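You operate a simulated robot arm through the tools that you are given. There is no shell and no other tool.

Carry out the task below with a simulated robot arm. There is one attempt and no reset: what you move stays moved.

## Task
Set the rack test card's volts and amps, store them, then turn the amps down to 10 A.
Fine: One push of STORE. The output stays off.

It is judged by the outcome, as a careful person would: the job done as asked, and still so three seconds after it is handed in. It fails if anything else is knocked over, pushed out of place, dropped, spilled or broken.

## Robot
A 7-joint arm with a two-finger parallel gripper, fixed in place. Base frame: the origin is at the foot of the arm, x ahead of it, y to its left, z up. Readings come in mm, degrees, newtons and seconds.
Its first joint turns from -132.0 to 132.0 degrees. Payload 3.91 kg.
The tool frame sits at the grasp point between the pads (the TCP): z along the fingers, y along the line on which they close. The tips reach 30 mm beyond it. The gripper opens to 110 mm. The fingers are 20 mm wide and 10 mm thick; the gripper's body (48 by 112 mm) begins 55 mm behind the TCP.
Orientation is that of the tool frame in the base frame, as a unit quaternion [x, y, z, w]. With the fingers straight down and closing along the base's y, the tool's x points along the base's -x, its y along +y and its z along -z.

## Interface
- The arm moves only by the tool send_rows. Its arguments are lists of equal length, an entry for each row: "travel": the shift along the base's x, y, z in mm, a list of three; "rotation": the turn, a rotation vector about the base's x, y, z in degrees, a list of three; "claw": the opening in per cent of the stroke, from 0 (shut) to 100 (fully open). In form: {"travel": [[dx, dy, dz], ...], "rotation": [[ax, ay, az], ...], "claw": [claw, ...]}. A call has 1 to 20 rows; each row is the pose to reach, as a shift and turn from the pose commanded when the call began. Each row takes 0.2 s and may step no farther than 50 mm and 8.6 degrees from the row before; otherwise, or with a gripper value out of range, the whole call is refused. A pose out of reach is approached as far as the arm can. The call stops where the force on the tool passes 40 N (or 10 N more than at its start, if that is more) or the arm is blocked; 0.2 s more then pass. Each finger travels about 108 mm/s and halts on what it meets, pressing with about 31 N; the grip force reading is that of the motor and also rises with nothing between the fingers. The clock runs only during rows and for 0.2 s after the last one: add rows that repeat a pose to give the fingers time. The reply holds the time, the measured pose of the TCP, the force on the tool along the base axes, the opening and the grip force, in the units named above and with some noise, with the torque about the TCP (base axes, N m) and any sound that the robot's microphone picked up.
- Cameras (640 x 400 px; columns grow to the right, rows downward): "scene" is fixed at [401, 650.6, 1852.9]; the picture's right is [-0.09, 1.00, 0.00], its down [0.75, 0.07, -0.65] and it looks along [-0.65, -0.06, -0.76] (base axes); focal length 349 px, centre (320, 200). "wrist" rides on the gripper at [72, 17, -103] in the tool frame; the picture's right is [-0.23, 0.97, 0.00], its down [-0.76, -0.18, -0.62] and it looks along [-0.61, -0.14, 0.78] (tool axes); focal length 222 px, centre (320, 200). There is no depth. A picture from a camera that has moved, and an enlarged one, comes with that camera's place and axes in the base frame and with its lens.
- get_image(camera): a new picture of that camera. No time passes.
- inspect(camera, box): a new picture of the part [left, top, right, bottom] of that camera's present view, enlarged. No time passes.
- hand_in(): hands the job in; it is judged then, once.

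Nothing tells you positions but the pictures and the camera data. Unless the task says otherwise, let go and move clear before handing in.

The tools are called after "Call:" by a JSON object that holds its "name" and its "arguments". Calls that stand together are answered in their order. send_rows: Moves the arm, as the interface text tells. Its arguments: {"type":"object","properties":{"travel":{"type":"array","items":{"type":"array","items":{"type":"number"}}},"rotation":{"type":"array","items":{"type":"array","items":{"type":"number"}}},"claw":{"type":"array","items":{"type":"number"}}},"required":["travel","rotation","claw"]} The other tools are called the same way: get_image (camera) takes a picture; inspect (camera, box) takes an enlarged picture of a part of a camera's view; hand_in () hands the job in.

At the start:

```text
clock: 0.0
tcp_pos: [24.0, 448.5, 1463.1]
tool_rot: [0.0, 1.0, 0.0, 0.0]
wrist_force: [0.2, 0.3, -0.7]
wrist_torque: [-0.01, -0.01, 0.01]
grip_width: 109.9
grasp_force: 0.1
```

scene: 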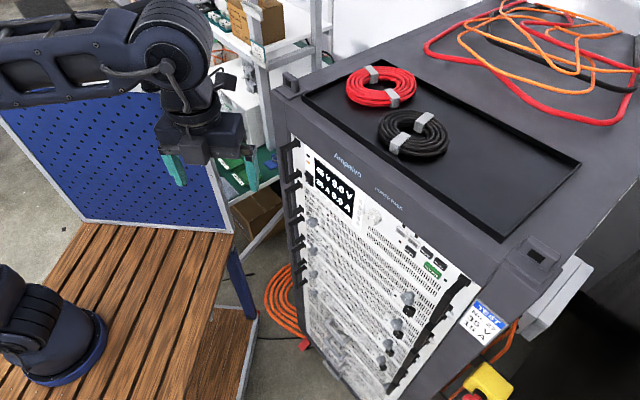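
wrist: 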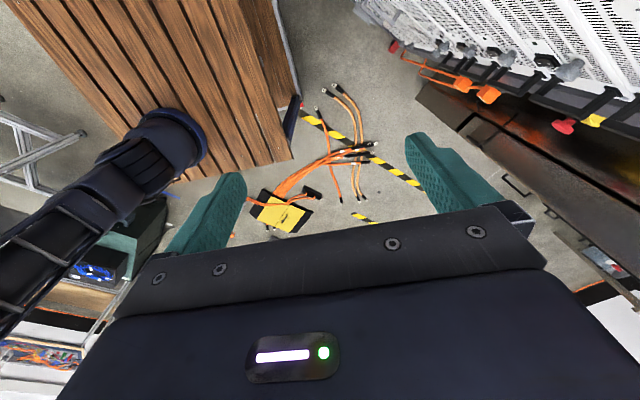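

I see a power supply rack with a display near its top left, several buttons and knobs, and a test card at the right side. I'll look closer at the card, the panel and the display.

Call:
{"name": "inspect", "arguments": {"camera": "scene", "box": [440, 280, 540, 400]}}

Call:
{"name": "inspect", "arguments": {"camera": "scene", "box": [280, 130, 400, 220]}}

Call:
{"name": "inspect", "arguments": {"camera": "scene", "box": [370, 210, 480, 300]}}

Call:
{"name": "inspect", "arguments": {"camera": "scene", "box": [280, 200, 440, 400]}}

```text
3.33 times, centred on (490, 340) of scene
camera zoom: at [401.0, 650.6, 1852.9], right [-0.09, 1.0, 0.0], down [0.75, 0.07, -0.65], along [-0.65, -0.06, -0.76], focal length 1162 px, centre (-247, -267)
```

zoom: 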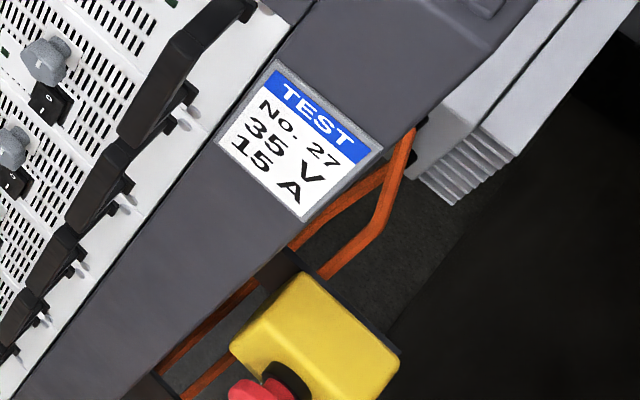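

```text
4.44 times, centred on (340, 175) of scene
camera zoom: at [401.0, 650.6, 1852.9], right [-0.09, 1.0, 0.0], down [0.75, 0.07, -0.65], along [-0.65, -0.06, -0.76], focal length 1550 px, centre (231, 311)
```

zoom: 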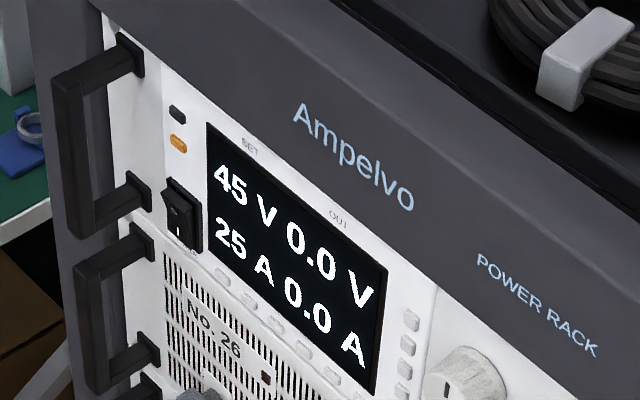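

```text
4.44 times, centred on (425, 255) of scene
camera zoom: at [401.0, 650.6, 1852.9], right [-0.09, 1.0, 0.0], down [0.75, 0.07, -0.65], along [-0.65, -0.06, -0.76], focal length 1550 px, centre (-147, -44)
```

zoom: 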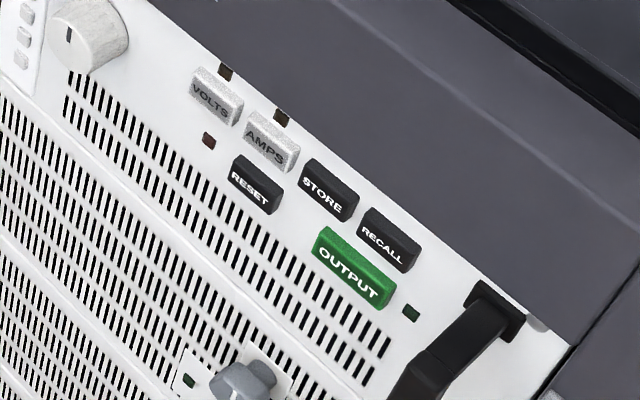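

```text
2.00 times, centred on (360, 300) of scene
camera zoom: at [401.0, 650.6, 1852.9], right [-0.09, 1.0, 0.0], down [0.75, 0.07, -0.65], along [-0.65, -0.06, -0.76], focal length 697 px, centre (240, 0)
```

zoom: 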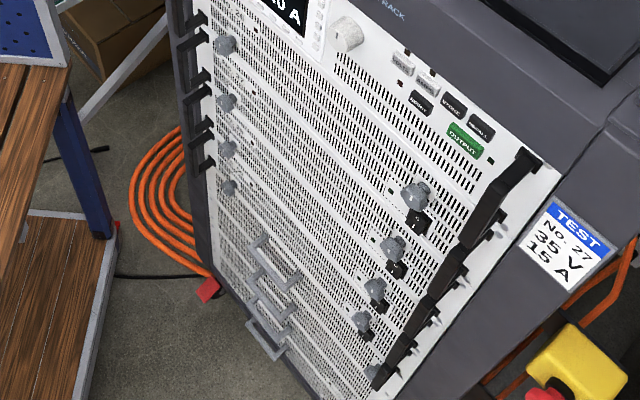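

The card reads No. 27, 35 V, 15 A, and the display shows SET 45 V and 25 A with the output at 0. I'll look closer at the rack labels and LEDs, and at what the wrist camera sees of the rack.

Call:
{"name": "inspect", "arguments": {"camera": "scene", "box": [300, 150, 380, 200]}}

Call:
{"name": "inspect", "arguments": {"camera": "scene", "box": [340, 180, 440, 242]}}

Call:
{"name": "inspect", "arguments": {"camera": "wrist", "box": [380, 0, 640, 160]}}

Call:
{"name": "inspect", "arguments": {"camera": "scene", "box": [200, 0, 420, 138]}}

```text
8.00 times, centred on (340, 175) of scene
camera zoom: at [401.0, 650.6, 1852.9], right [-0.09, 1.0, 0.0], down [0.75, 0.07, -0.65], along [-0.65, -0.06, -0.76], focal length 2789 px, centre (160, 400)
```

zoom: 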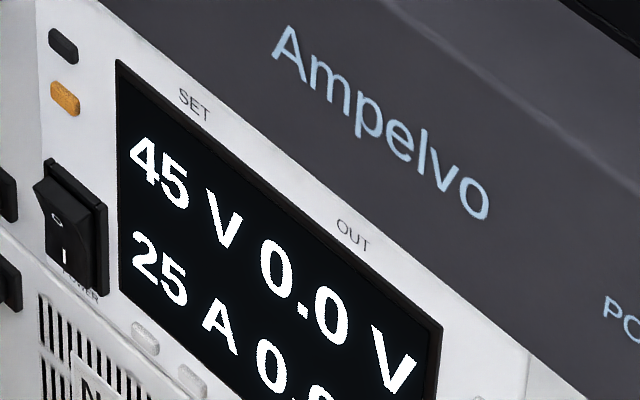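

```text
6.40 times, centred on (390, 211) of scene
camera zoom: at [401.0, 650.6, 1852.9], right [-0.09, 1.0, 0.0], down [0.75, 0.07, -0.65], along [-0.65, -0.06, -0.76], focal length 2232 px, centre (-128, 130)
```

zoom: 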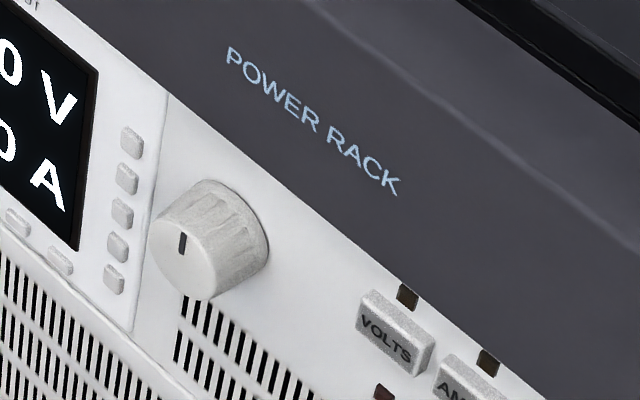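

```text
2.46 times, centred on (510, 80) of wrist
camera zoom: at [-48.0, 465.2, 1566.3], right [0.23, 0.97, 0.0], down [0.76, -0.18, 0.62], along [0.61, -0.14, -0.78], focal length 547 px, centre (-148, 495)
```

zoom: 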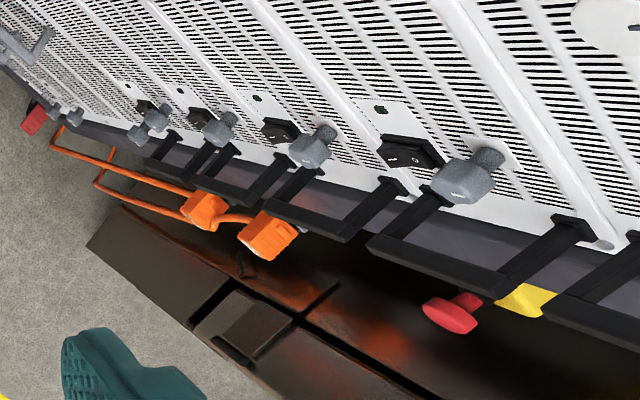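

```text
2.90 times, centred on (310, 69) of scene
camera zoom: at [401.0, 650.6, 1852.9], right [-0.09, 1.0, 0.0], down [0.75, 0.07, -0.65], along [-0.65, -0.06, -0.76], focal length 1011 px, centre (349, 580)
```

zoom: 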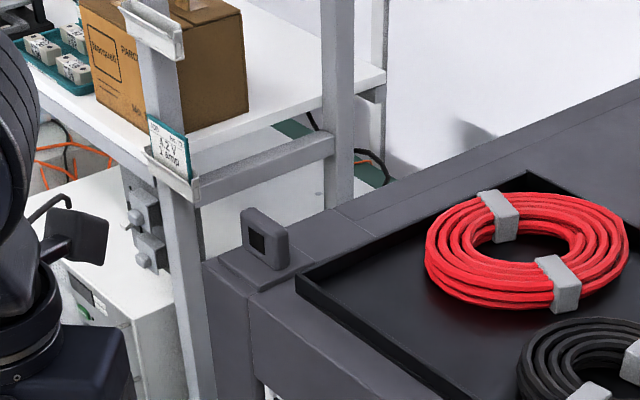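

There's another card on the shelf upright. I'll read that one and the number labels on the rack.

Call:
{"name": "inspect", "arguments": {"camera": "scene", "box": [246, 34, 276, 64]}}

Call:
{"name": "inspect", "arguments": {"camera": "scene", "box": [460, 295, 510, 345]}}

Call:
{"name": "inspect", "arguments": {"camera": "scene", "box": [290, 185, 350, 225]}}

Call:
{"name": "inspect", "arguments": {"camera": "scene", "box": [400, 215, 460, 285]}}

```text
13.33 times, centred on (261, 49) of scene
camera zoom: at [401.0, 650.6, 1852.9], right [-0.09, 1.0, 0.0], down [0.75, 0.07, -0.65], along [-0.65, -0.06, -0.76], focal length 4649 px, centre (1107, 2213)
```

zoom: 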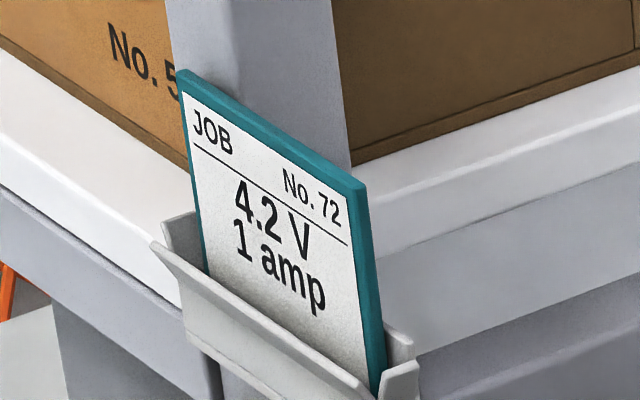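

```text
8.00 times, centred on (485, 320) of scene
camera zoom: at [401.0, 650.6, 1852.9], right [-0.09, 1.0, 0.0], down [0.75, 0.07, -0.65], along [-0.65, -0.06, -0.76], focal length 2789 px, centre (-1000, -760)
```

zoom: 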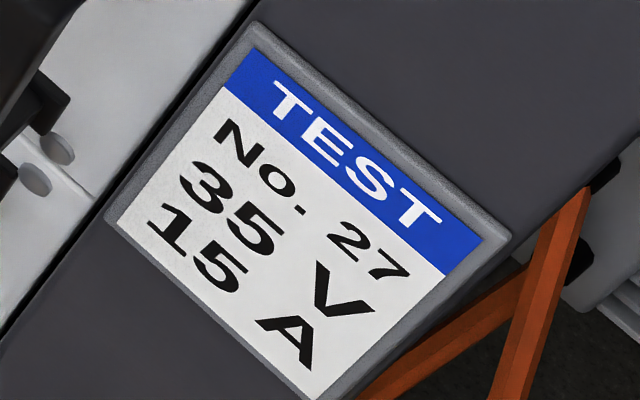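

```text
10.00 times, centred on (320, 205) of scene
camera zoom: at [401.0, 650.6, 1852.9], right [-0.09, 1.0, 0.0], down [0.75, 0.07, -0.65], along [-0.65, -0.06, -0.76], focal length 3487 px, centre (320, 150)
```

zoom: 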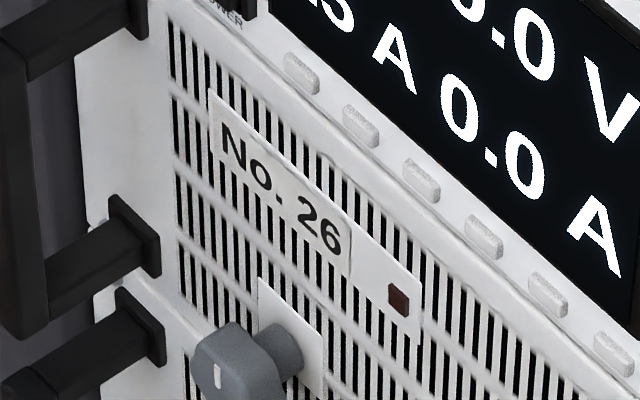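

```text
5.71 times, centred on (430, 250) of scene
camera zoom: at [401.0, 650.6, 1852.9], right [-0.09, 1.0, 0.0], down [0.75, 0.07, -0.65], along [-0.65, -0.06, -0.76], focal length 1992 px, centre (-309, -86)
```

zoom: 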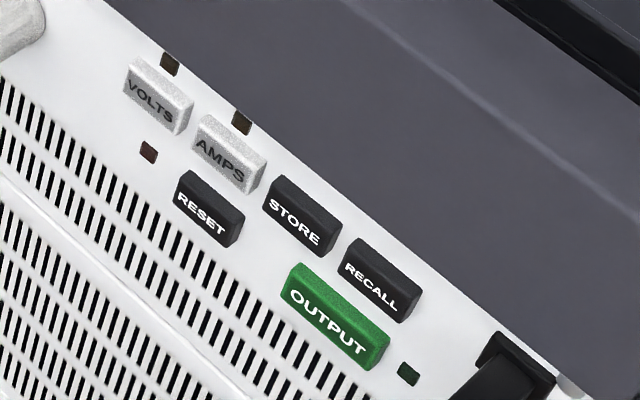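

The rack card asks for 35 V and 15 A; the JOB card on the shelf isn't ours. The panel faces roughly +x/-y, so next I'll yaw the tool and pitch it toward the panel, staying high and clear.

Call:
{"name": "send_rows", "arguments": {"travel": [[0, 0, 0], [0, 0, 0], [0, 0, 0], [0, 0, 0], [0, 0, 0]], "rotation": [[0, 0, -8.4], [0, 0, -16.8], [0, 0, -25.2], [0, 0, -33.6], [0, 0, -42]], "claw": [100, 100, 100, 100, 100]}}

```text
clock: 1.2
tcp_pos: [24.4, 447.9, 1462.6]
tool_rot: [0.36, 0.933, 0.0, 0.0]
wrist_force: [0.4, 0.1, -0.2]
wrist_torque: [-0.02, 0.0, -0.02]
grip_width: 110.0
grasp_force: 0.0
```

The yaw worked as expected. Next I'll pitch the tool forward toward the panel.

Call:
{"name": "send_rows", "arguments": {"travel": [[0, 0, 0], [0, 0, 0], [0, 0, 0], [0, 0, 0], [0, 0, 0], [0, 0, 0]], "rotation": [[5.69, 6.32, 0], [11.38, 12.63, 0], [17.06, 18.95, 0], [22.75, 25.26, 0], [28.4, 31.6, 0], [33.45, 37.15, 0]], "claw": [100, 100, 100, 100, 100, 100]}}

Call:
{"name": "get_image", "arguments": {"camera": "wrist"}}

Call:
{"name": "get_image", "arguments": {"camera": "scene"}}

```text
clock: 2.6
tcp_pos: [23.6, 448.7, 1463.5]
tool_rot: [0.326, 0.845, 0.153, -0.395]
wrist_force: [-0.1, 0.1, 0.0]
wrist_torque: [-0.01, 0.0, 0.0]
grip_width: 109.9
grasp_force: 0.1
```

```text
taken
camera wrist: at [60.3, 438.7, 1584.8], right [0.76, 0.63, -0.17], down [0.6, -0.78, -0.18], along [-0.25, 0.04, -0.97], focal length 222 px, centre (320, 200)
```

wrist: 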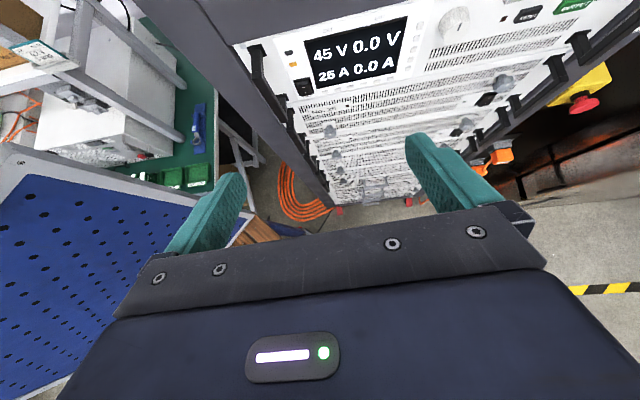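

```text
taken
```

scene: 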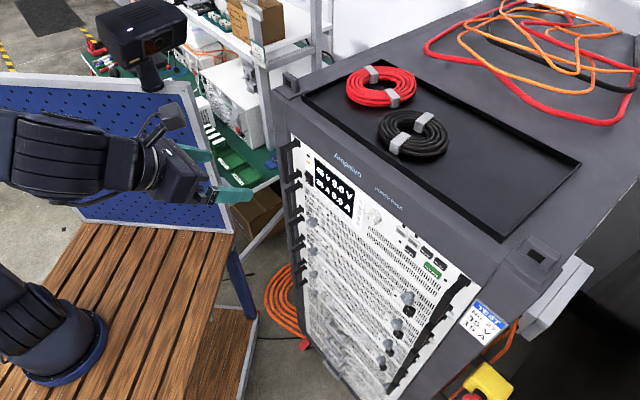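

Both cameras see the panel now. I'll zoom the wrist view to triangulate the knob, the buttons and the display.

Call:
{"name": "inspect", "arguments": {"camera": "wrist", "box": [400, 0, 640, 150]}}

Call:
{"name": "inspect", "arguments": {"camera": "wrist", "box": [240, 0, 440, 125]}}

Call:
{"name": "inspect", "arguments": {"camera": "scene", "box": [350, 195, 450, 295]}}

```text
2.67 times, centred on (520, 75) of wrist
camera zoom: at [60.3, 438.7, 1584.8], right [0.76, 0.63, -0.17], down [0.6, -0.78, -0.18], along [-0.25, 0.04, -0.97], focal length 592 px, centre (-213, 533)
```

zoom: 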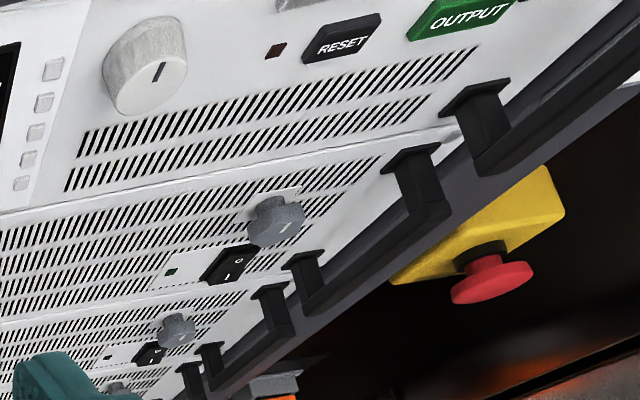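

```text
3.20 times, centred on (340, 62) of wrist
camera zoom: at [60.3, 438.7, 1584.8], right [0.76, 0.63, -0.17], down [0.6, -0.78, -0.18], along [-0.25, 0.04, -0.97], focal length 711 px, centre (256, 640)
```

zoom: 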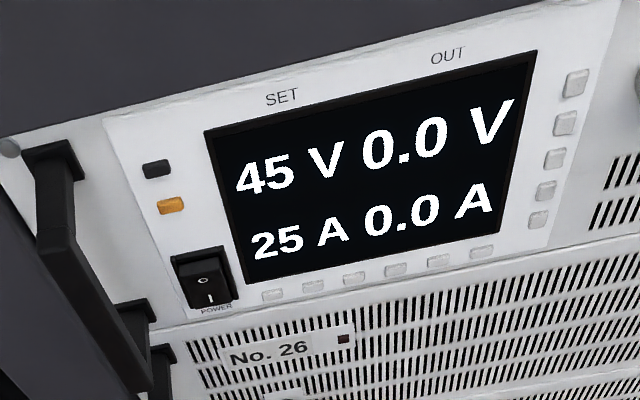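

```text
4.00 times, centred on (400, 245) of scene
camera zoom: at [401.0, 650.6, 1852.9], right [-0.09, 1.0, 0.0], down [0.75, 0.07, -0.65], along [-0.65, -0.06, -0.76], focal length 1395 px, centre (0, 20)
```

zoom: 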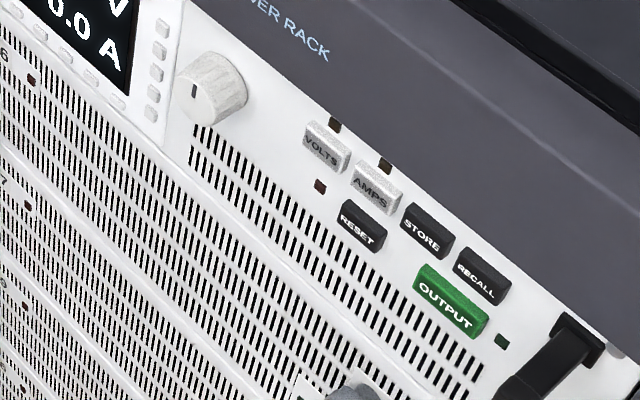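

Triangulation puts the knob face near (-5, 708, 1335), OUTPUT near (85, 817, 1319), and the panel direction at about 46°. Next I'll bring the tool level and about 200 mm in front of the button area for a close look.

Call:
{"name": "send_rows", "arguments": {"travel": [[27, 29, -20], [54, 58, -40], [81, 87, -60], [108, 116, -80], [135, 145, -100], [159, 174, -118]], "rotation": [[4.68, 5.2, 0], [9.37, 10.4, 0], [14.05, 15.6, 0], [18.7, 20.8, 0], [23.4, 26.0, 0], [26.76, 29.72, 0]], "claw": [100, 100, 100, 100, 100, 100]}}

Call:
{"name": "get_image", "arguments": {"camera": "wrist"}}

Call:
{"name": "get_image", "arguments": {"camera": "scene"}}

```text
clock: 4.0
tcp_pos: [183.3, 623.0, 1343.2]
tool_rot: [-0.252, -0.66, -0.254, 0.66]
wrist_force: [-1.2, -0.9, 0.0]
wrist_torque: [-0.03, -0.07, -0.12]
grip_width: 109.8
grasp_force: 0.2
```

```text
taken
camera wrist: at [271.1, 565.6, 1415.4], right [0.65, 0.72, -0.23], down [0.34, -0.55, -0.76], along [-0.68, 0.42, -0.61], focal length 222 px, centre (320, 200)
```

wrist: 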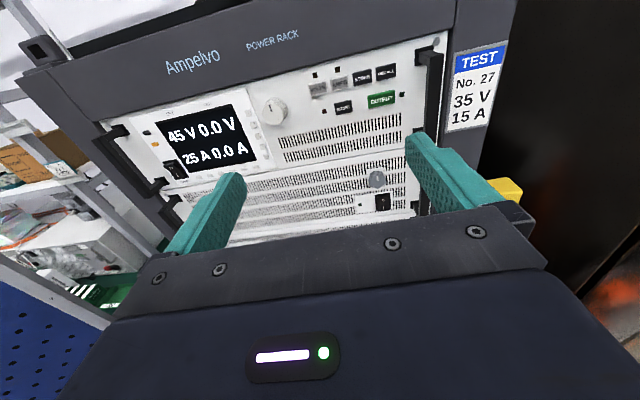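

```text
taken
```

scene: 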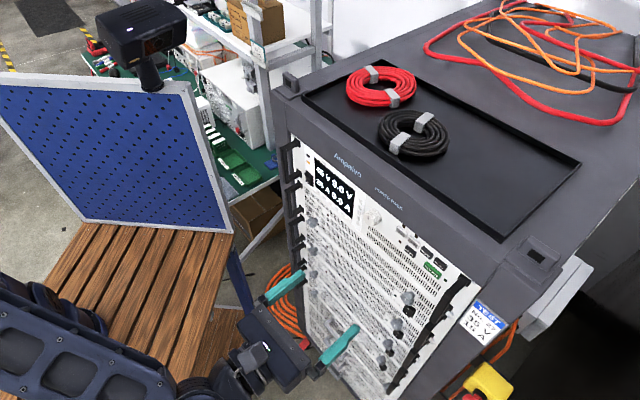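

Good frontal view of the whole top panel. I'll zoom in for precise positions.

Call:
{"name": "inspect", "arguments": {"camera": "wrist", "box": [250, 50, 410, 150]}}

Call:
{"name": "inspect", "arguments": {"camera": "wrist", "box": [120, 80, 280, 180]}}

Call:
{"name": "inspect", "arguments": {"camera": "wrist", "box": [300, 55, 400, 117]}}

```text
4.00 times, centred on (330, 100) of wrist
camera zoom: at [271.1, 565.6, 1415.4], right [0.65, 0.72, -0.23], down [0.34, -0.55, -0.76], along [-0.68, 0.42, -0.61], focal length 888 px, centre (280, 600)
```

zoom: 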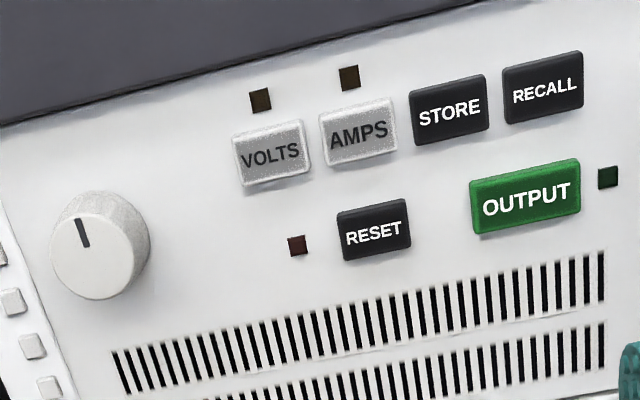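

```text
4.00 times, centred on (200, 130) of wrist
camera zoom: at [271.1, 565.6, 1415.4], right [0.65, 0.72, -0.23], down [0.34, -0.55, -0.76], along [-0.68, 0.42, -0.61], focal length 888 px, centre (800, 480)
```

zoom: 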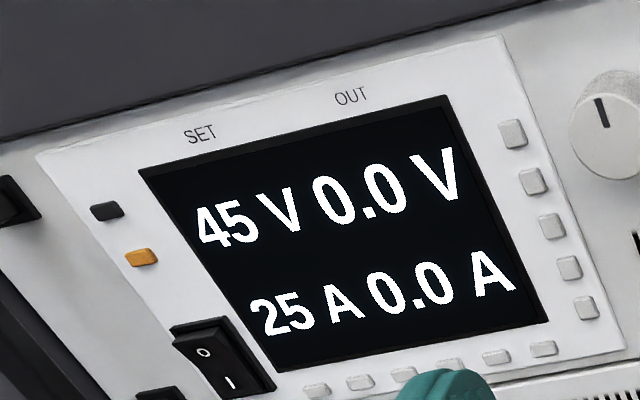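

```text
6.40 times, centred on (350, 86) of wrist
camera zoom: at [271.1, 565.6, 1415.4], right [0.65, 0.72, -0.23], down [0.34, -0.55, -0.76], along [-0.68, 0.42, -0.61], focal length 1422 px, centre (128, 930)
```

zoom: 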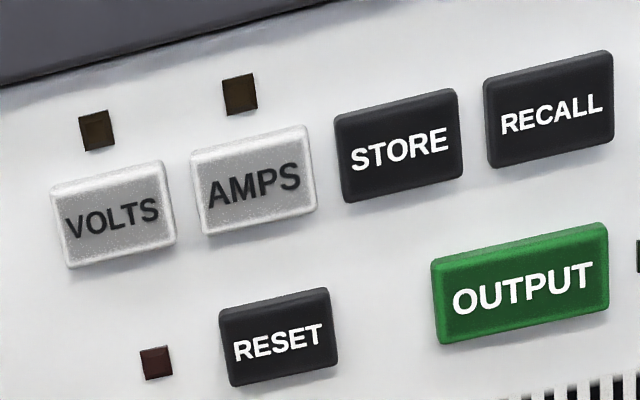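

VOLTS is at about (36, 757, 1354) and the knob at about (0, 704, 1339), protruding about 16 mm. I'll close the gripper and line up about 40 mm in front of VOLTS.

Call:
{"name": "send_rows", "arguments": {"travel": [[-20, 17, 2], [-45, 40, 5], [-72, 62, 8], [-97, 84.4, 10.4], [-97, 84.4, 10.4]], "rotation": [[0, 0, -0.5], [0, 0, -1.2], [0, 0, -2], [0, 0, -2.5], [0, 0, -2.5]], "claw": [60, 30, 0, 0, 0]}}

Call:
{"name": "get_image", "arguments": {"camera": "wrist"}}

Call:
{"name": "inspect", "arguments": {"camera": "wrist", "box": [240, 80, 400, 180]}}

Call:
{"name": "inspect", "arguments": {"camera": "scene", "box": [340, 190, 460, 290]}}

```text
clock: 5.2
tcp_pos: [84.6, 707.2, 1356.8]
tool_rot: [0.267, 0.655, 0.268, -0.655]
wrist_force: [0.7, 0.2, 0.4]
wrist_torque: [0.01, -0.06, 0.0]
grip_width: 0.0
grasp_force: 31.0
```

```text
taken
camera wrist: at [171.4, 646.9, 1428.4], right [0.68, 0.69, -0.23], down [0.32, -0.56, -0.76], along [-0.66, 0.45, -0.61], focal length 222 px, centre (320, 200)
```

wrist: 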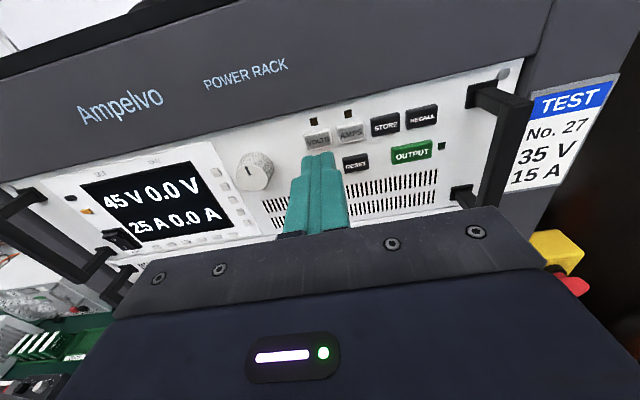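

```text
4.00 times, centred on (320, 130) of wrist
camera zoom: at [171.4, 646.9, 1428.4], right [0.68, 0.69, -0.23], down [0.32, -0.56, -0.76], along [-0.66, 0.45, -0.61], focal length 888 px, centre (320, 480)
```

zoom: 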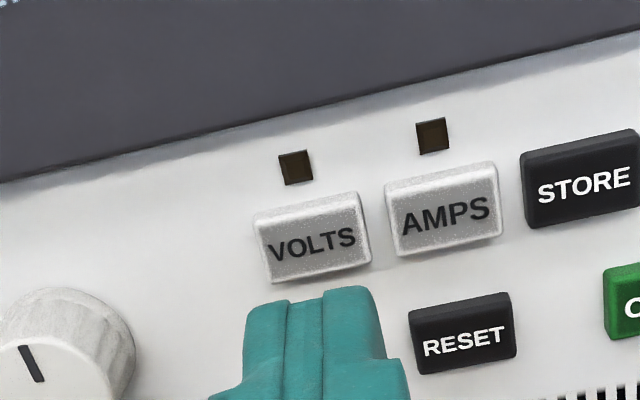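

```text
4.00 times, centred on (400, 240) of scene
camera zoom: at [401.0, 650.6, 1852.9], right [-0.09, 1.0, 0.0], down [0.75, 0.07, -0.65], along [-0.65, -0.06, -0.76], focal length 1395 px, centre (0, 40)
```

zoom: 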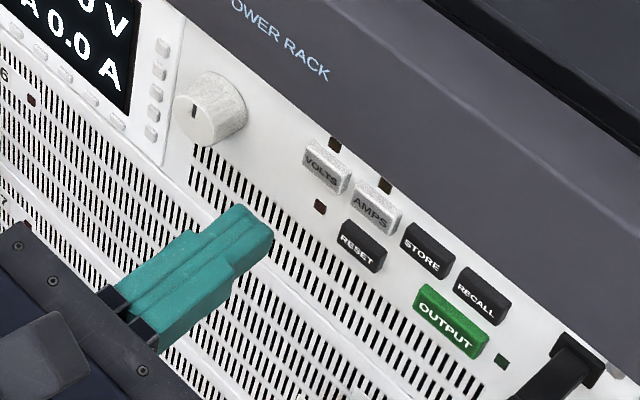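

The tool is square to the panel, with VOLTS about 2 mm below and 1 mm left of the tool axis. I'll correct that and close in to just short of the button.

Call:
{"name": "send_rows", "arguments": {"travel": [[-0.7, -0.7, -2], [-11, 9.5, -2], [-22.1, 20.4, -2]], "rotation": [[0, 0, 0], [0, 0, 0], [0, 0, 0]], "claw": [0, 0, 0]}}

Call:
{"name": "inspect", "arguments": {"camera": "wrist", "box": [240, 80, 400, 180]}}

Call:
{"name": "inspect", "arguments": {"camera": "scene", "box": [360, 190, 440, 240]}}

```text
clock: 6.0
tcp_pos: [64.7, 726.6, 1354.1]
tool_rot: [0.268, 0.655, 0.267, -0.654]
wrist_force: [0.1, 0.4, 0.4]
wrist_torque: [0.0, 0.0, -0.02]
grip_width: 0.0
grasp_force: 30.3
```

```text
4.00 times, centred on (320, 130) of wrist
camera zoom: at [150.0, 667.2, 1425.7], right [0.68, 0.69, -0.23], down [0.32, -0.56, -0.76], along [-0.66, 0.45, -0.61], focal length 888 px, centre (320, 480)
```

zoom: 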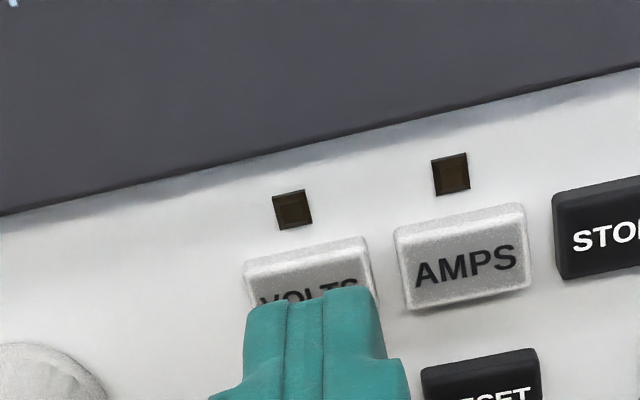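

```text
8.00 times, centred on (400, 215) of scene
camera zoom: at [401.0, 650.6, 1852.9], right [-0.09, 1.0, 0.0], down [0.75, 0.07, -0.65], along [-0.65, -0.06, -0.76], focal length 2789 px, centre (-320, 80)
```

zoom: 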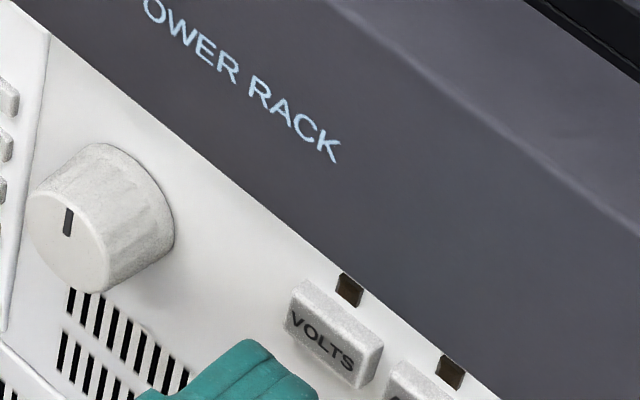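

The tip looks centred on VOLTS with about 11 mm to go. I'll advance slowly to contact.

Call:
{"name": "send_rows", "arguments": {"travel": [[-3.6, 3.5, 0], [-6.4, 6.3, 0], [-7.1, 7.0, 0], [-7.8, 7.7, 0], [-8.6, 8.4, 0]], "rotation": [[0, 0, 0], [0, 0, 0], [0, 0, 0], [0, 0, 0], [0, 0, 0]], "claw": [0, 0, 0, 0, 0]}}

Call:
{"name": "inspect", "arguments": {"camera": "wrist", "box": [240, 80, 400, 180]}}

Call:
{"name": "inspect", "arguments": {"camera": "scene", "box": [360, 190, 440, 240]}}

```text
clock: 7.2
tcp_pos: [56.1, 736.3, 1354.0]
tool_rot: [-0.268, -0.654, -0.269, 0.655]
wrist_force: [-0.1, 0.3, 0.5]
wrist_torque: [-0.03, -0.01, -0.02]
grip_width: 0.2
grasp_force: 31.0
```

```text
4.00 times, centred on (320, 130) of wrist
camera zoom: at [142.0, 675.6, 1425.6], right [0.68, 0.69, -0.23], down [0.32, -0.56, -0.76], along [-0.66, 0.45, -0.61], focal length 888 px, centre (320, 480)
```

zoom: 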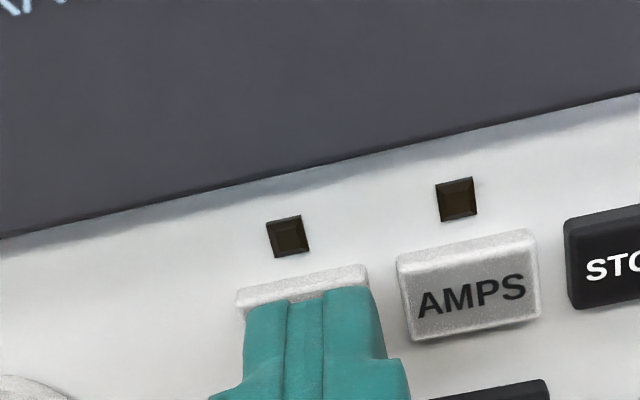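

```text
8.00 times, centred on (400, 215) of scene
camera zoom: at [401.0, 650.6, 1852.9], right [-0.09, 1.0, 0.0], down [0.75, 0.07, -0.65], along [-0.65, -0.06, -0.76], focal length 2789 px, centre (-320, 80)
```

zoom: 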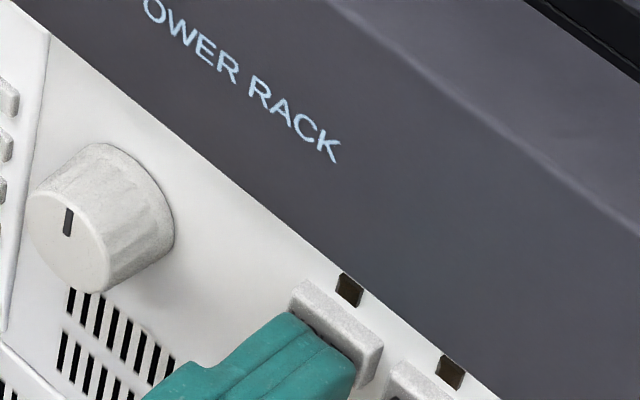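

Nearly touching and well placed. I'll nudge 1 mm left and press in slowly.

Call:
{"name": "send_rows", "arguments": {"travel": [[-0.7, -0.7, 0], [-1.4, 0, 0], [-2.1, 0.7, 0], [-2.8, 1.4, 0], [-3.5, 2.1, 0]], "rotation": [[0, 0, 0], [0, 0, 0], [0, 0, 0], [0, 0, 0], [0, 0, 0]], "claw": [0, 0, 0, 0, 0]}}

Call:
{"name": "inspect", "arguments": {"camera": "wrist", "box": [240, 80, 400, 180]}}

```text
clock: 8.4
tcp_pos: [53.0, 737.2, 1353.3]
tool_rot: [-0.268, -0.654, -0.268, 0.654]
wrist_force: [0.9, -1.8, -0.7]
wrist_torque: [0.02, -0.01, 0.02]
grip_width: 0.0
grasp_force: 30.9
heard: click
```

```text
4.00 times, centred on (320, 130) of wrist
camera zoom: at [138.4, 677.2, 1425.8], right [0.68, 0.69, -0.23], down [0.32, -0.56, -0.76], along [-0.66, 0.45, -0.61], focal length 888 px, centre (320, 480)
```

zoom: 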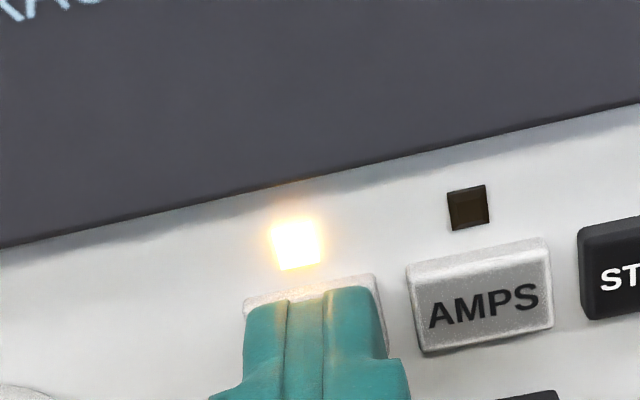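

The click was heard and the VOLTS LED is lit. I'll back away and move in front of the knob with the gripper partly open.

Call:
{"name": "send_rows", "arguments": {"travel": [[21.4, -21, 0], [32, -31.5, 0], [10, -53, -7], [-10.4, -74.9, -14.7], [-10.4, -74.9, -14.7]], "rotation": [[0, 0, 0], [0, 0, 0], [0, 0, 0], [0, 0, 0], [0, 0, 0]], "claw": [0, 0, 20, 42, 42]}}

Call:
{"name": "get_image", "arguments": {"camera": "wrist"}}

Call:
{"name": "inspect", "arguments": {"camera": "wrist", "box": [240, 80, 400, 180]}}

Call:
{"name": "inspect", "arguments": {"camera": "scene", "box": [340, 180, 440, 242]}}

Call:
{"name": "inspect", "arguments": {"camera": "scene", "box": [280, 130, 400, 220]}}

```text
clock: 9.6
tcp_pos: [42.2, 662.5, 1339.4]
tool_rot: [-0.267, -0.655, -0.267, 0.655]
wrist_force: [0.8, -0.2, -0.7]
wrist_torque: [-0.02, -0.01, 0.02]
grip_width: 46.3
grasp_force: 0.1
```

```text
taken
camera wrist: at [128.5, 602.3, 1412.0], right [0.68, 0.69, -0.23], down [0.32, -0.56, -0.76], along [-0.66, 0.45, -0.61], focal length 222 px, centre (320, 200)
```

wrist: 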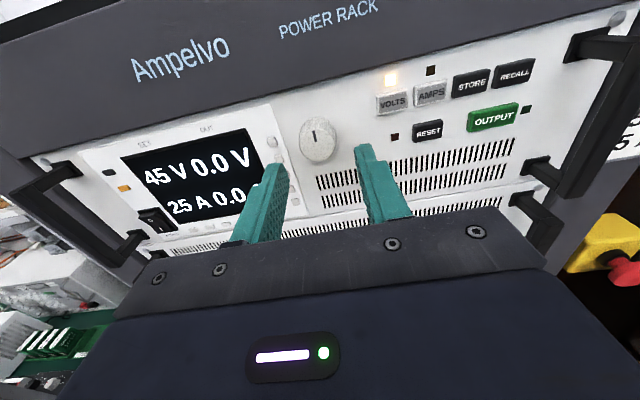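

```text
4.00 times, centred on (320, 130) of wrist
camera zoom: at [128.5, 602.3, 1412.0], right [0.68, 0.69, -0.23], down [0.32, -0.56, -0.76], along [-0.66, 0.45, -0.61], focal length 888 px, centre (320, 480)
```

zoom: 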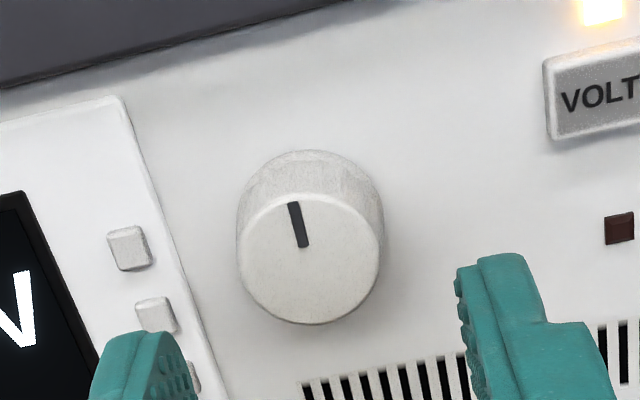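

```text
6.40 times, centred on (390, 211) of scene
camera zoom: at [401.0, 650.6, 1852.9], right [-0.09, 1.0, 0.0], down [0.75, 0.07, -0.65], along [-0.65, -0.06, -0.76], focal length 2232 px, centre (-128, 130)
```

zoom: 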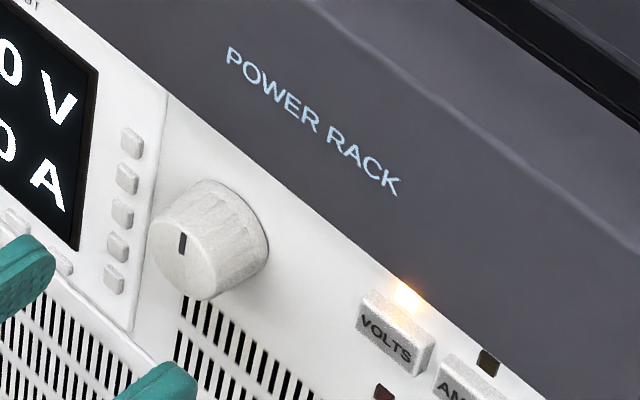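

```text
4.44 times, centred on (340, 175) of scene
camera zoom: at [401.0, 650.6, 1852.9], right [-0.09, 1.0, 0.0], down [0.75, 0.07, -0.65], along [-0.65, -0.06, -0.76], focal length 1550 px, centre (231, 311)
```

zoom: 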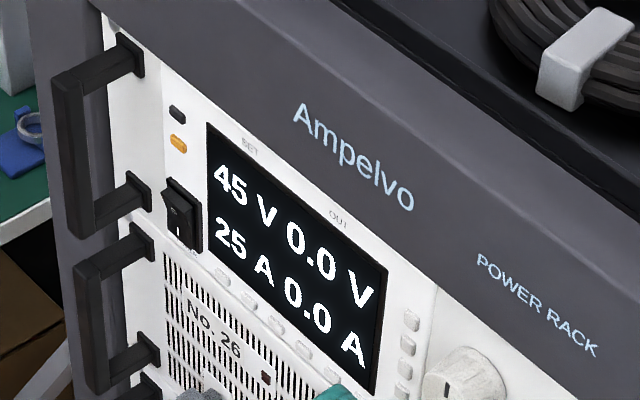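

The knob is about 28 mm across and within 1.5 mm of the tool axis, and the display still shows 45 V / 25 A. I'll roll the tool 30° clockwise and move forward so the fingers straddle the knob.

Call:
{"name": "send_rows", "arguments": {"travel": [[-1, -1, 0], [-1, -1, 0], [-1, -1, 0], [-1, -1, 0], [-8.1, 6.0, 0], [-15.3, 13.0, 0], [-22.4, 20.0, 0], [-27.4, 24.9, 0], [-30.2, 27.7, 0]], "rotation": [[-5.35, 5.26, 0], [-10.7, 10.5, 0], [-16.05, 15.8, 0], [-21.4, 21.0, 0], [-21.4, 21.0, 0], [-21.4, 21.0, 0], [-21.4, 21.0, 0], [-21.4, 21.0, 0], [-21.4, 21.0, 0]], "claw": [42, 42, 42, 42, 42, 42, 42, 42, 42]}}

Call:
{"name": "get_image", "arguments": {"camera": "wrist"}}

Call:
{"name": "inspect", "arguments": {"camera": "scene", "box": [340, 180, 440, 242]}}

Call:
{"name": "inspect", "arguments": {"camera": "wrist", "box": [240, 80, 400, 180]}}

```text
clock: 11.6
tcp_pos: [12.5, 691.0, 1339.5]
tool_rot: [-0.428, -0.563, -0.089, 0.701]
wrist_force: [-0.1, 0.5, -0.8]
wrist_torque: [-0.03, -0.02, 0.0]
grip_width: 46.3
grasp_force: 0.0
```

```text
taken
camera wrist: at [121.1, 654.5, 1392.7], right [0.51, 0.52, -0.68], down [0.07, -0.82, -0.57], along [-0.86, 0.24, -0.46], focal length 222 px, centre (320, 200)
```

wrist: 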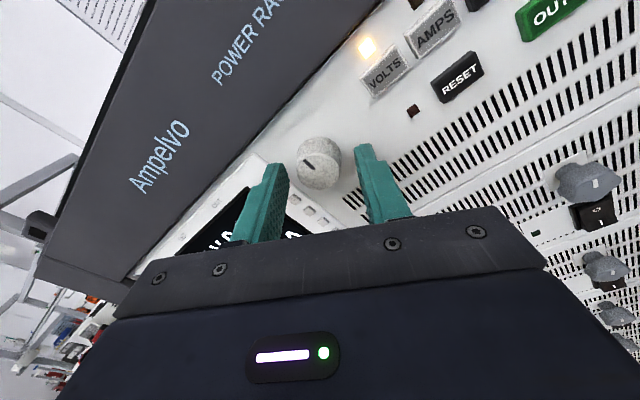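

```text
6.40 times, centred on (390, 211) of scene
camera zoom: at [401.0, 650.6, 1852.9], right [-0.09, 1.0, 0.0], down [0.75, 0.07, -0.65], along [-0.65, -0.06, -0.76], focal length 2232 px, centre (-128, 130)
```

zoom: 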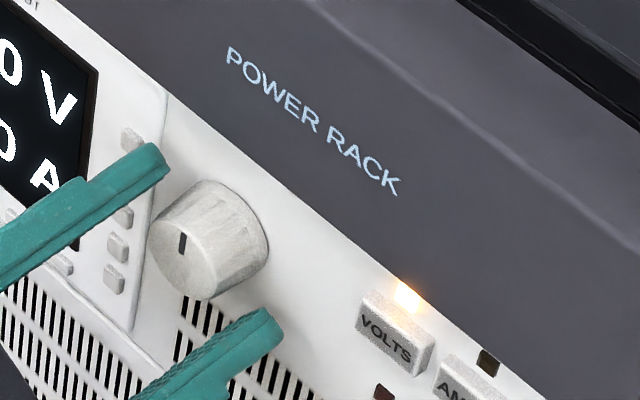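

```text
4.00 times, centred on (320, 130) of wrist
camera zoom: at [121.1, 654.5, 1392.7], right [0.51, 0.52, -0.68], down [0.07, -0.82, -0.57], along [-0.86, 0.24, -0.46], focal length 888 px, centre (320, 480)
```

zoom: 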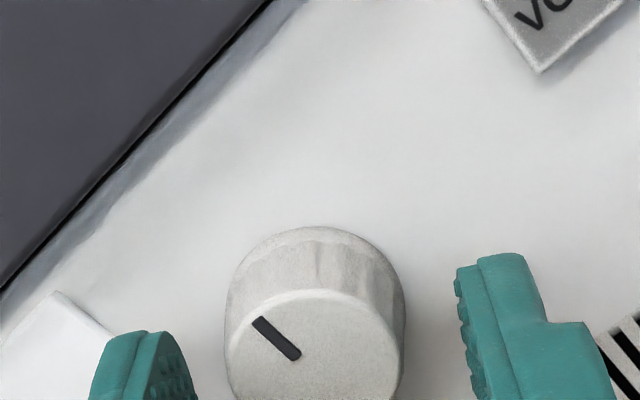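

The fingers straddle the knob with about 10 mm overlap. I'll go 3 mm further in and then close on the knob.

Call:
{"name": "send_rows", "arguments": {"travel": [[-2.1, 2.1, 0], [-2.1, 2.1, 0], [-2.1, 2.1, 0]], "rotation": [[0, 0, 0], [0, 0, 0], [0, 0, 0]], "claw": [42, 20, 20]}}

Call:
{"name": "inspect", "arguments": {"camera": "wrist", "box": [240, 80, 400, 180]}}

```text
clock: 12.4
tcp_pos: [9.1, 693.7, 1338.9]
tool_rot: [-0.428, -0.563, -0.089, 0.701]
wrist_force: [-2.8, -5.0, 4.4]
wrist_torque: [0.06, 0.05, 0.23]
grip_width: 29.0
grasp_force: 44.9
```

```text
4.00 times, centred on (320, 130) of wrist
camera zoom: at [118.9, 656.0, 1392.9], right [0.51, 0.52, -0.68], down [0.07, -0.82, -0.57], along [-0.86, 0.24, -0.46], focal length 888 px, centre (320, 480)
```

zoom: 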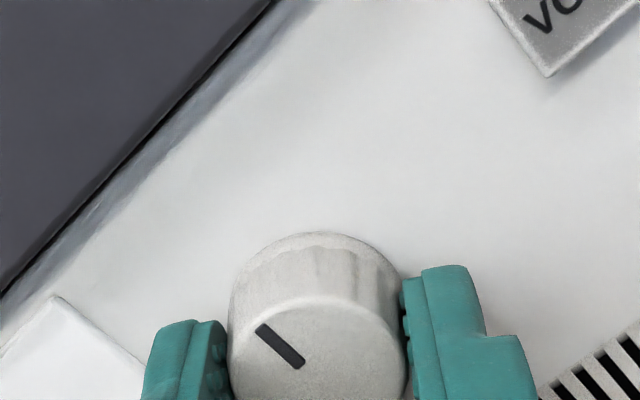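

The knob is gripped at 29 mm. I'll turn it counter-clockwise about 24° to see how the setting responds.

Call:
{"name": "send_rows", "arguments": {"travel": [[-0.5, -0.5, 0.4], [-0.5, -0.5, 0.4], [-0.5, -0.5, 0.4], [-0.5, -0.5, 0.4]], "rotation": [[0, 0, 0], [5.7, -5.6, 0], [11.4, -11.2, 0], [17.1, -16.8, 0]], "claw": [20, 20, 20, 20]}}

Call:
{"name": "inspect", "arguments": {"camera": "wrist", "box": [240, 80, 400, 180]}}

Call:
{"name": "inspect", "arguments": {"camera": "scene", "box": [280, 130, 400, 220]}}

Call:
{"name": "get_image", "arguments": {"camera": "wrist"}}

```text
clock: 13.4
tcp_pos: [10.1, 691.9, 1338.9]
tool_rot: [-0.302, -0.64, -0.234, 0.667]
wrist_force: [8.6, -6.4, 2.1]
wrist_torque: [-0.47, -0.49, 0.0]
grip_width: 28.8
grasp_force: 45.3
```

```text
4.00 times, centred on (320, 130) of wrist
camera zoom: at [100.3, 637.0, 1409.0], right [0.66, 0.67, -0.33], down [0.27, -0.62, -0.74], along [-0.7, 0.4, -0.59], focal length 888 px, centre (320, 480)
```

zoom: 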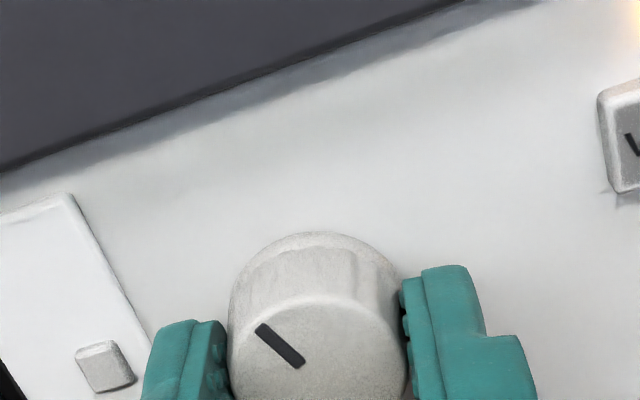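

```text
4.44 times, centred on (340, 175) of scene
camera zoom: at [401.0, 650.6, 1852.9], right [-0.09, 1.0, 0.0], down [0.75, 0.07, -0.65], along [-0.65, -0.06, -0.76], focal length 1550 px, centre (231, 311)
```

zoom: 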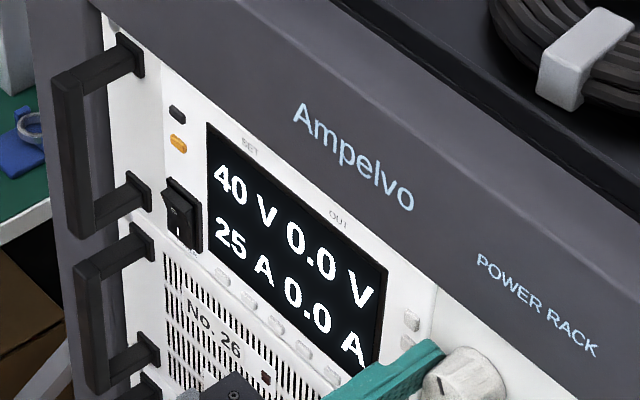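

```text
taken
camera wrist: at [100.3, 637.0, 1409.0], right [0.66, 0.67, -0.33], down [0.27, -0.62, -0.74], along [-0.7, 0.4, -0.59], focal length 222 px, centre (320, 200)
```

wrist: 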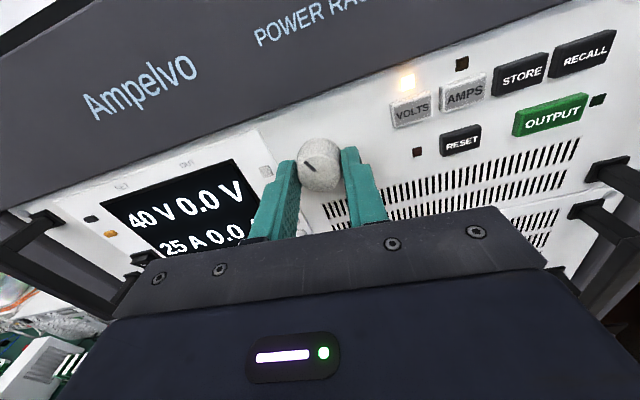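

24° counter-clockwise took the volts from 45 to 40. I'll turn another 8° to learn the granularity.

Call:
{"name": "send_rows", "arguments": {"travel": [[0, 0, 0], [0, 0, 0]], "rotation": [[2.85, -2.8, 0], [5.7, -5.6, 0]], "claw": [20, 20]}}

Call:
{"name": "inspect", "arguments": {"camera": "scene", "box": [280, 130, 400, 220]}}

Call:
{"name": "inspect", "arguments": {"camera": "wrist", "box": [240, 80, 400, 180]}}

```text
clock: 14.0
tcp_pos: [8.4, 691.9, 1338.4]
tool_rot: [0.256, 0.659, 0.279, -0.649]
wrist_force: [11.2, -2.4, -2.8]
wrist_torque: [-0.6, -0.57, -0.28]
grip_width: 29.0
grasp_force: 45.0
```

```text
4.44 times, centred on (340, 175) of scene
camera zoom: at [401.0, 650.6, 1852.9], right [-0.09, 1.0, 0.0], down [0.75, 0.07, -0.65], along [-0.65, -0.06, -0.76], focal length 1550 px, centre (231, 311)
```

zoom: 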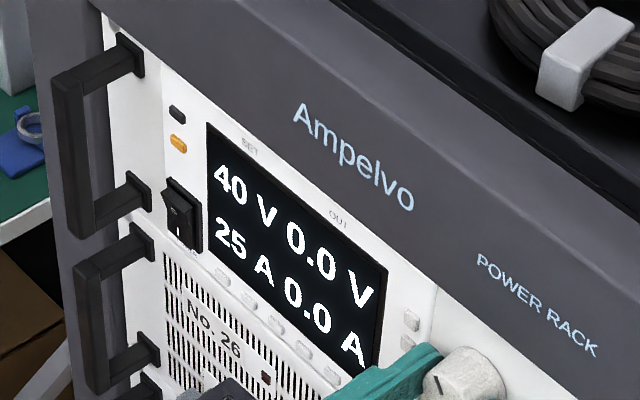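

```text
4.00 times, centred on (320, 130) of wrist
camera zoom: at [93.3, 629.9, 1411.7], right [0.69, 0.7, -0.19], down [0.34, -0.55, -0.77], along [-0.64, 0.46, -0.61], focal length 888 px, centre (320, 480)
```

zoom: 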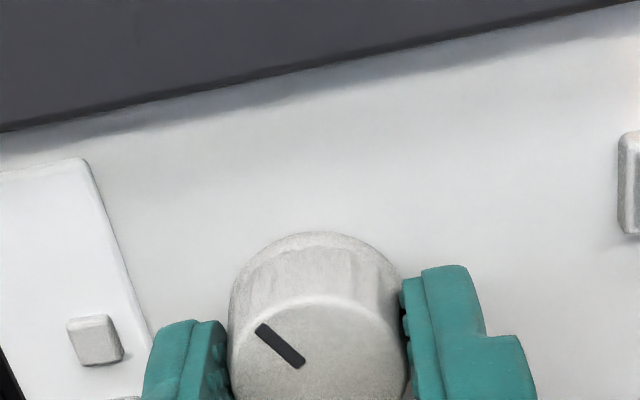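

Still 40 V, so the knob works in 5 V steps. I'll continue counter-clockwise in small steps.

Call:
{"name": "send_rows", "arguments": {"travel": [[0, 0, 0], [0, 0, 0]], "rotation": [[2.85, -2.8, 0], [5.7, -5.6, 0]], "claw": [20, 20]}}

Call:
{"name": "inspect", "arguments": {"camera": "scene", "box": [280, 130, 400, 220]}}

```text
clock: 14.6
tcp_pos: [9.7, 692.5, 1338.4]
tool_rot: [0.21, 0.675, 0.324, -0.628]
wrist_force: [9.7, 2.8, -2.0]
wrist_torque: [-0.6, -0.59, -0.46]
grip_width: 29.0
grasp_force: 44.3
```

```text
4.44 times, centred on (340, 175) of scene
camera zoom: at [401.0, 650.6, 1852.9], right [-0.09, 1.0, 0.0], down [0.75, 0.07, -0.65], along [-0.65, -0.06, -0.76], focal length 1550 px, centre (231, 311)
```

zoom: 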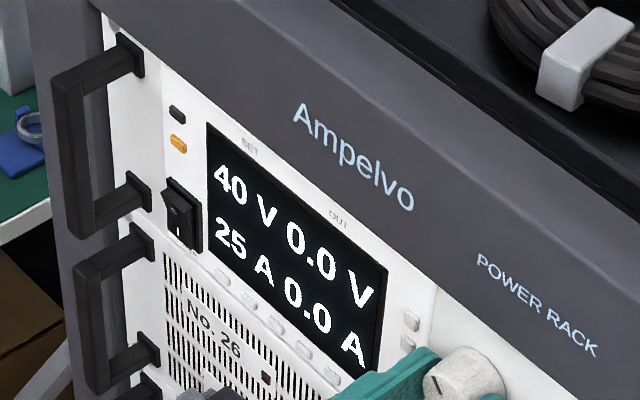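

Call:
{"name": "send_rows", "arguments": {"travel": [[0, 0, 0], [0, 0, 0]], "rotation": [[2.85, -2.8, 0], [5.7, -5.6, 0]], "claw": [20, 20]}}

Call:
{"name": "inspect", "arguments": {"camera": "scene", "box": [280, 130, 400, 220]}}

Call:
{"name": "inspect", "arguments": {"camera": "wrist", "box": [240, 80, 400, 180]}}

```text
clock: 15.2
tcp_pos: [9.9, 692.0, 1339.5]
tool_rot: [0.164, 0.688, 0.367, -0.604]
wrist_force: [10.1, 13.4, -5.2]
wrist_torque: [-0.25, -0.27, -0.52]
grip_width: 28.6
grasp_force: 44.6
```

```text
4.44 times, centred on (340, 175) of scene
camera zoom: at [401.0, 650.6, 1852.9], right [-0.09, 1.0, 0.0], down [0.75, 0.07, -0.65], along [-0.65, -0.06, -0.76], focal length 1550 px, centre (231, 311)
```

zoom: 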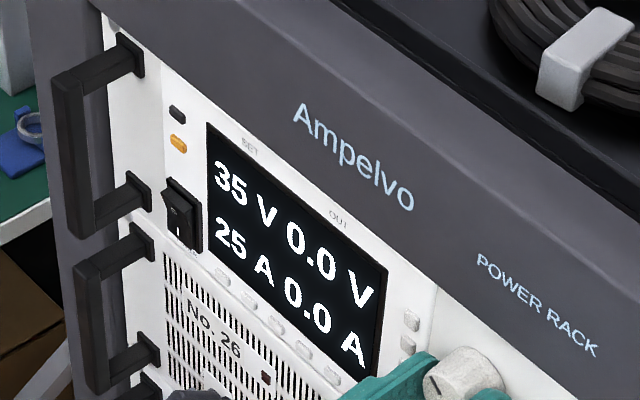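

```text
4.00 times, centred on (320, 130) of wrist
camera zoom: at [79.0, 615.4, 1412.9], right [0.7, 0.71, 0.08], down [0.49, -0.39, -0.78], along [-0.52, 0.59, -0.62], focal length 888 px, centre (320, 480)
```

zoom: 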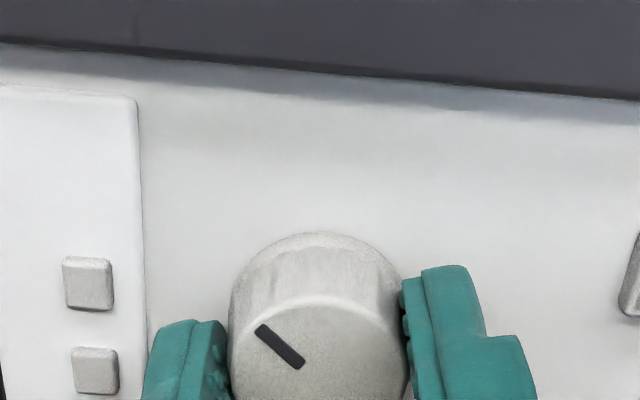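

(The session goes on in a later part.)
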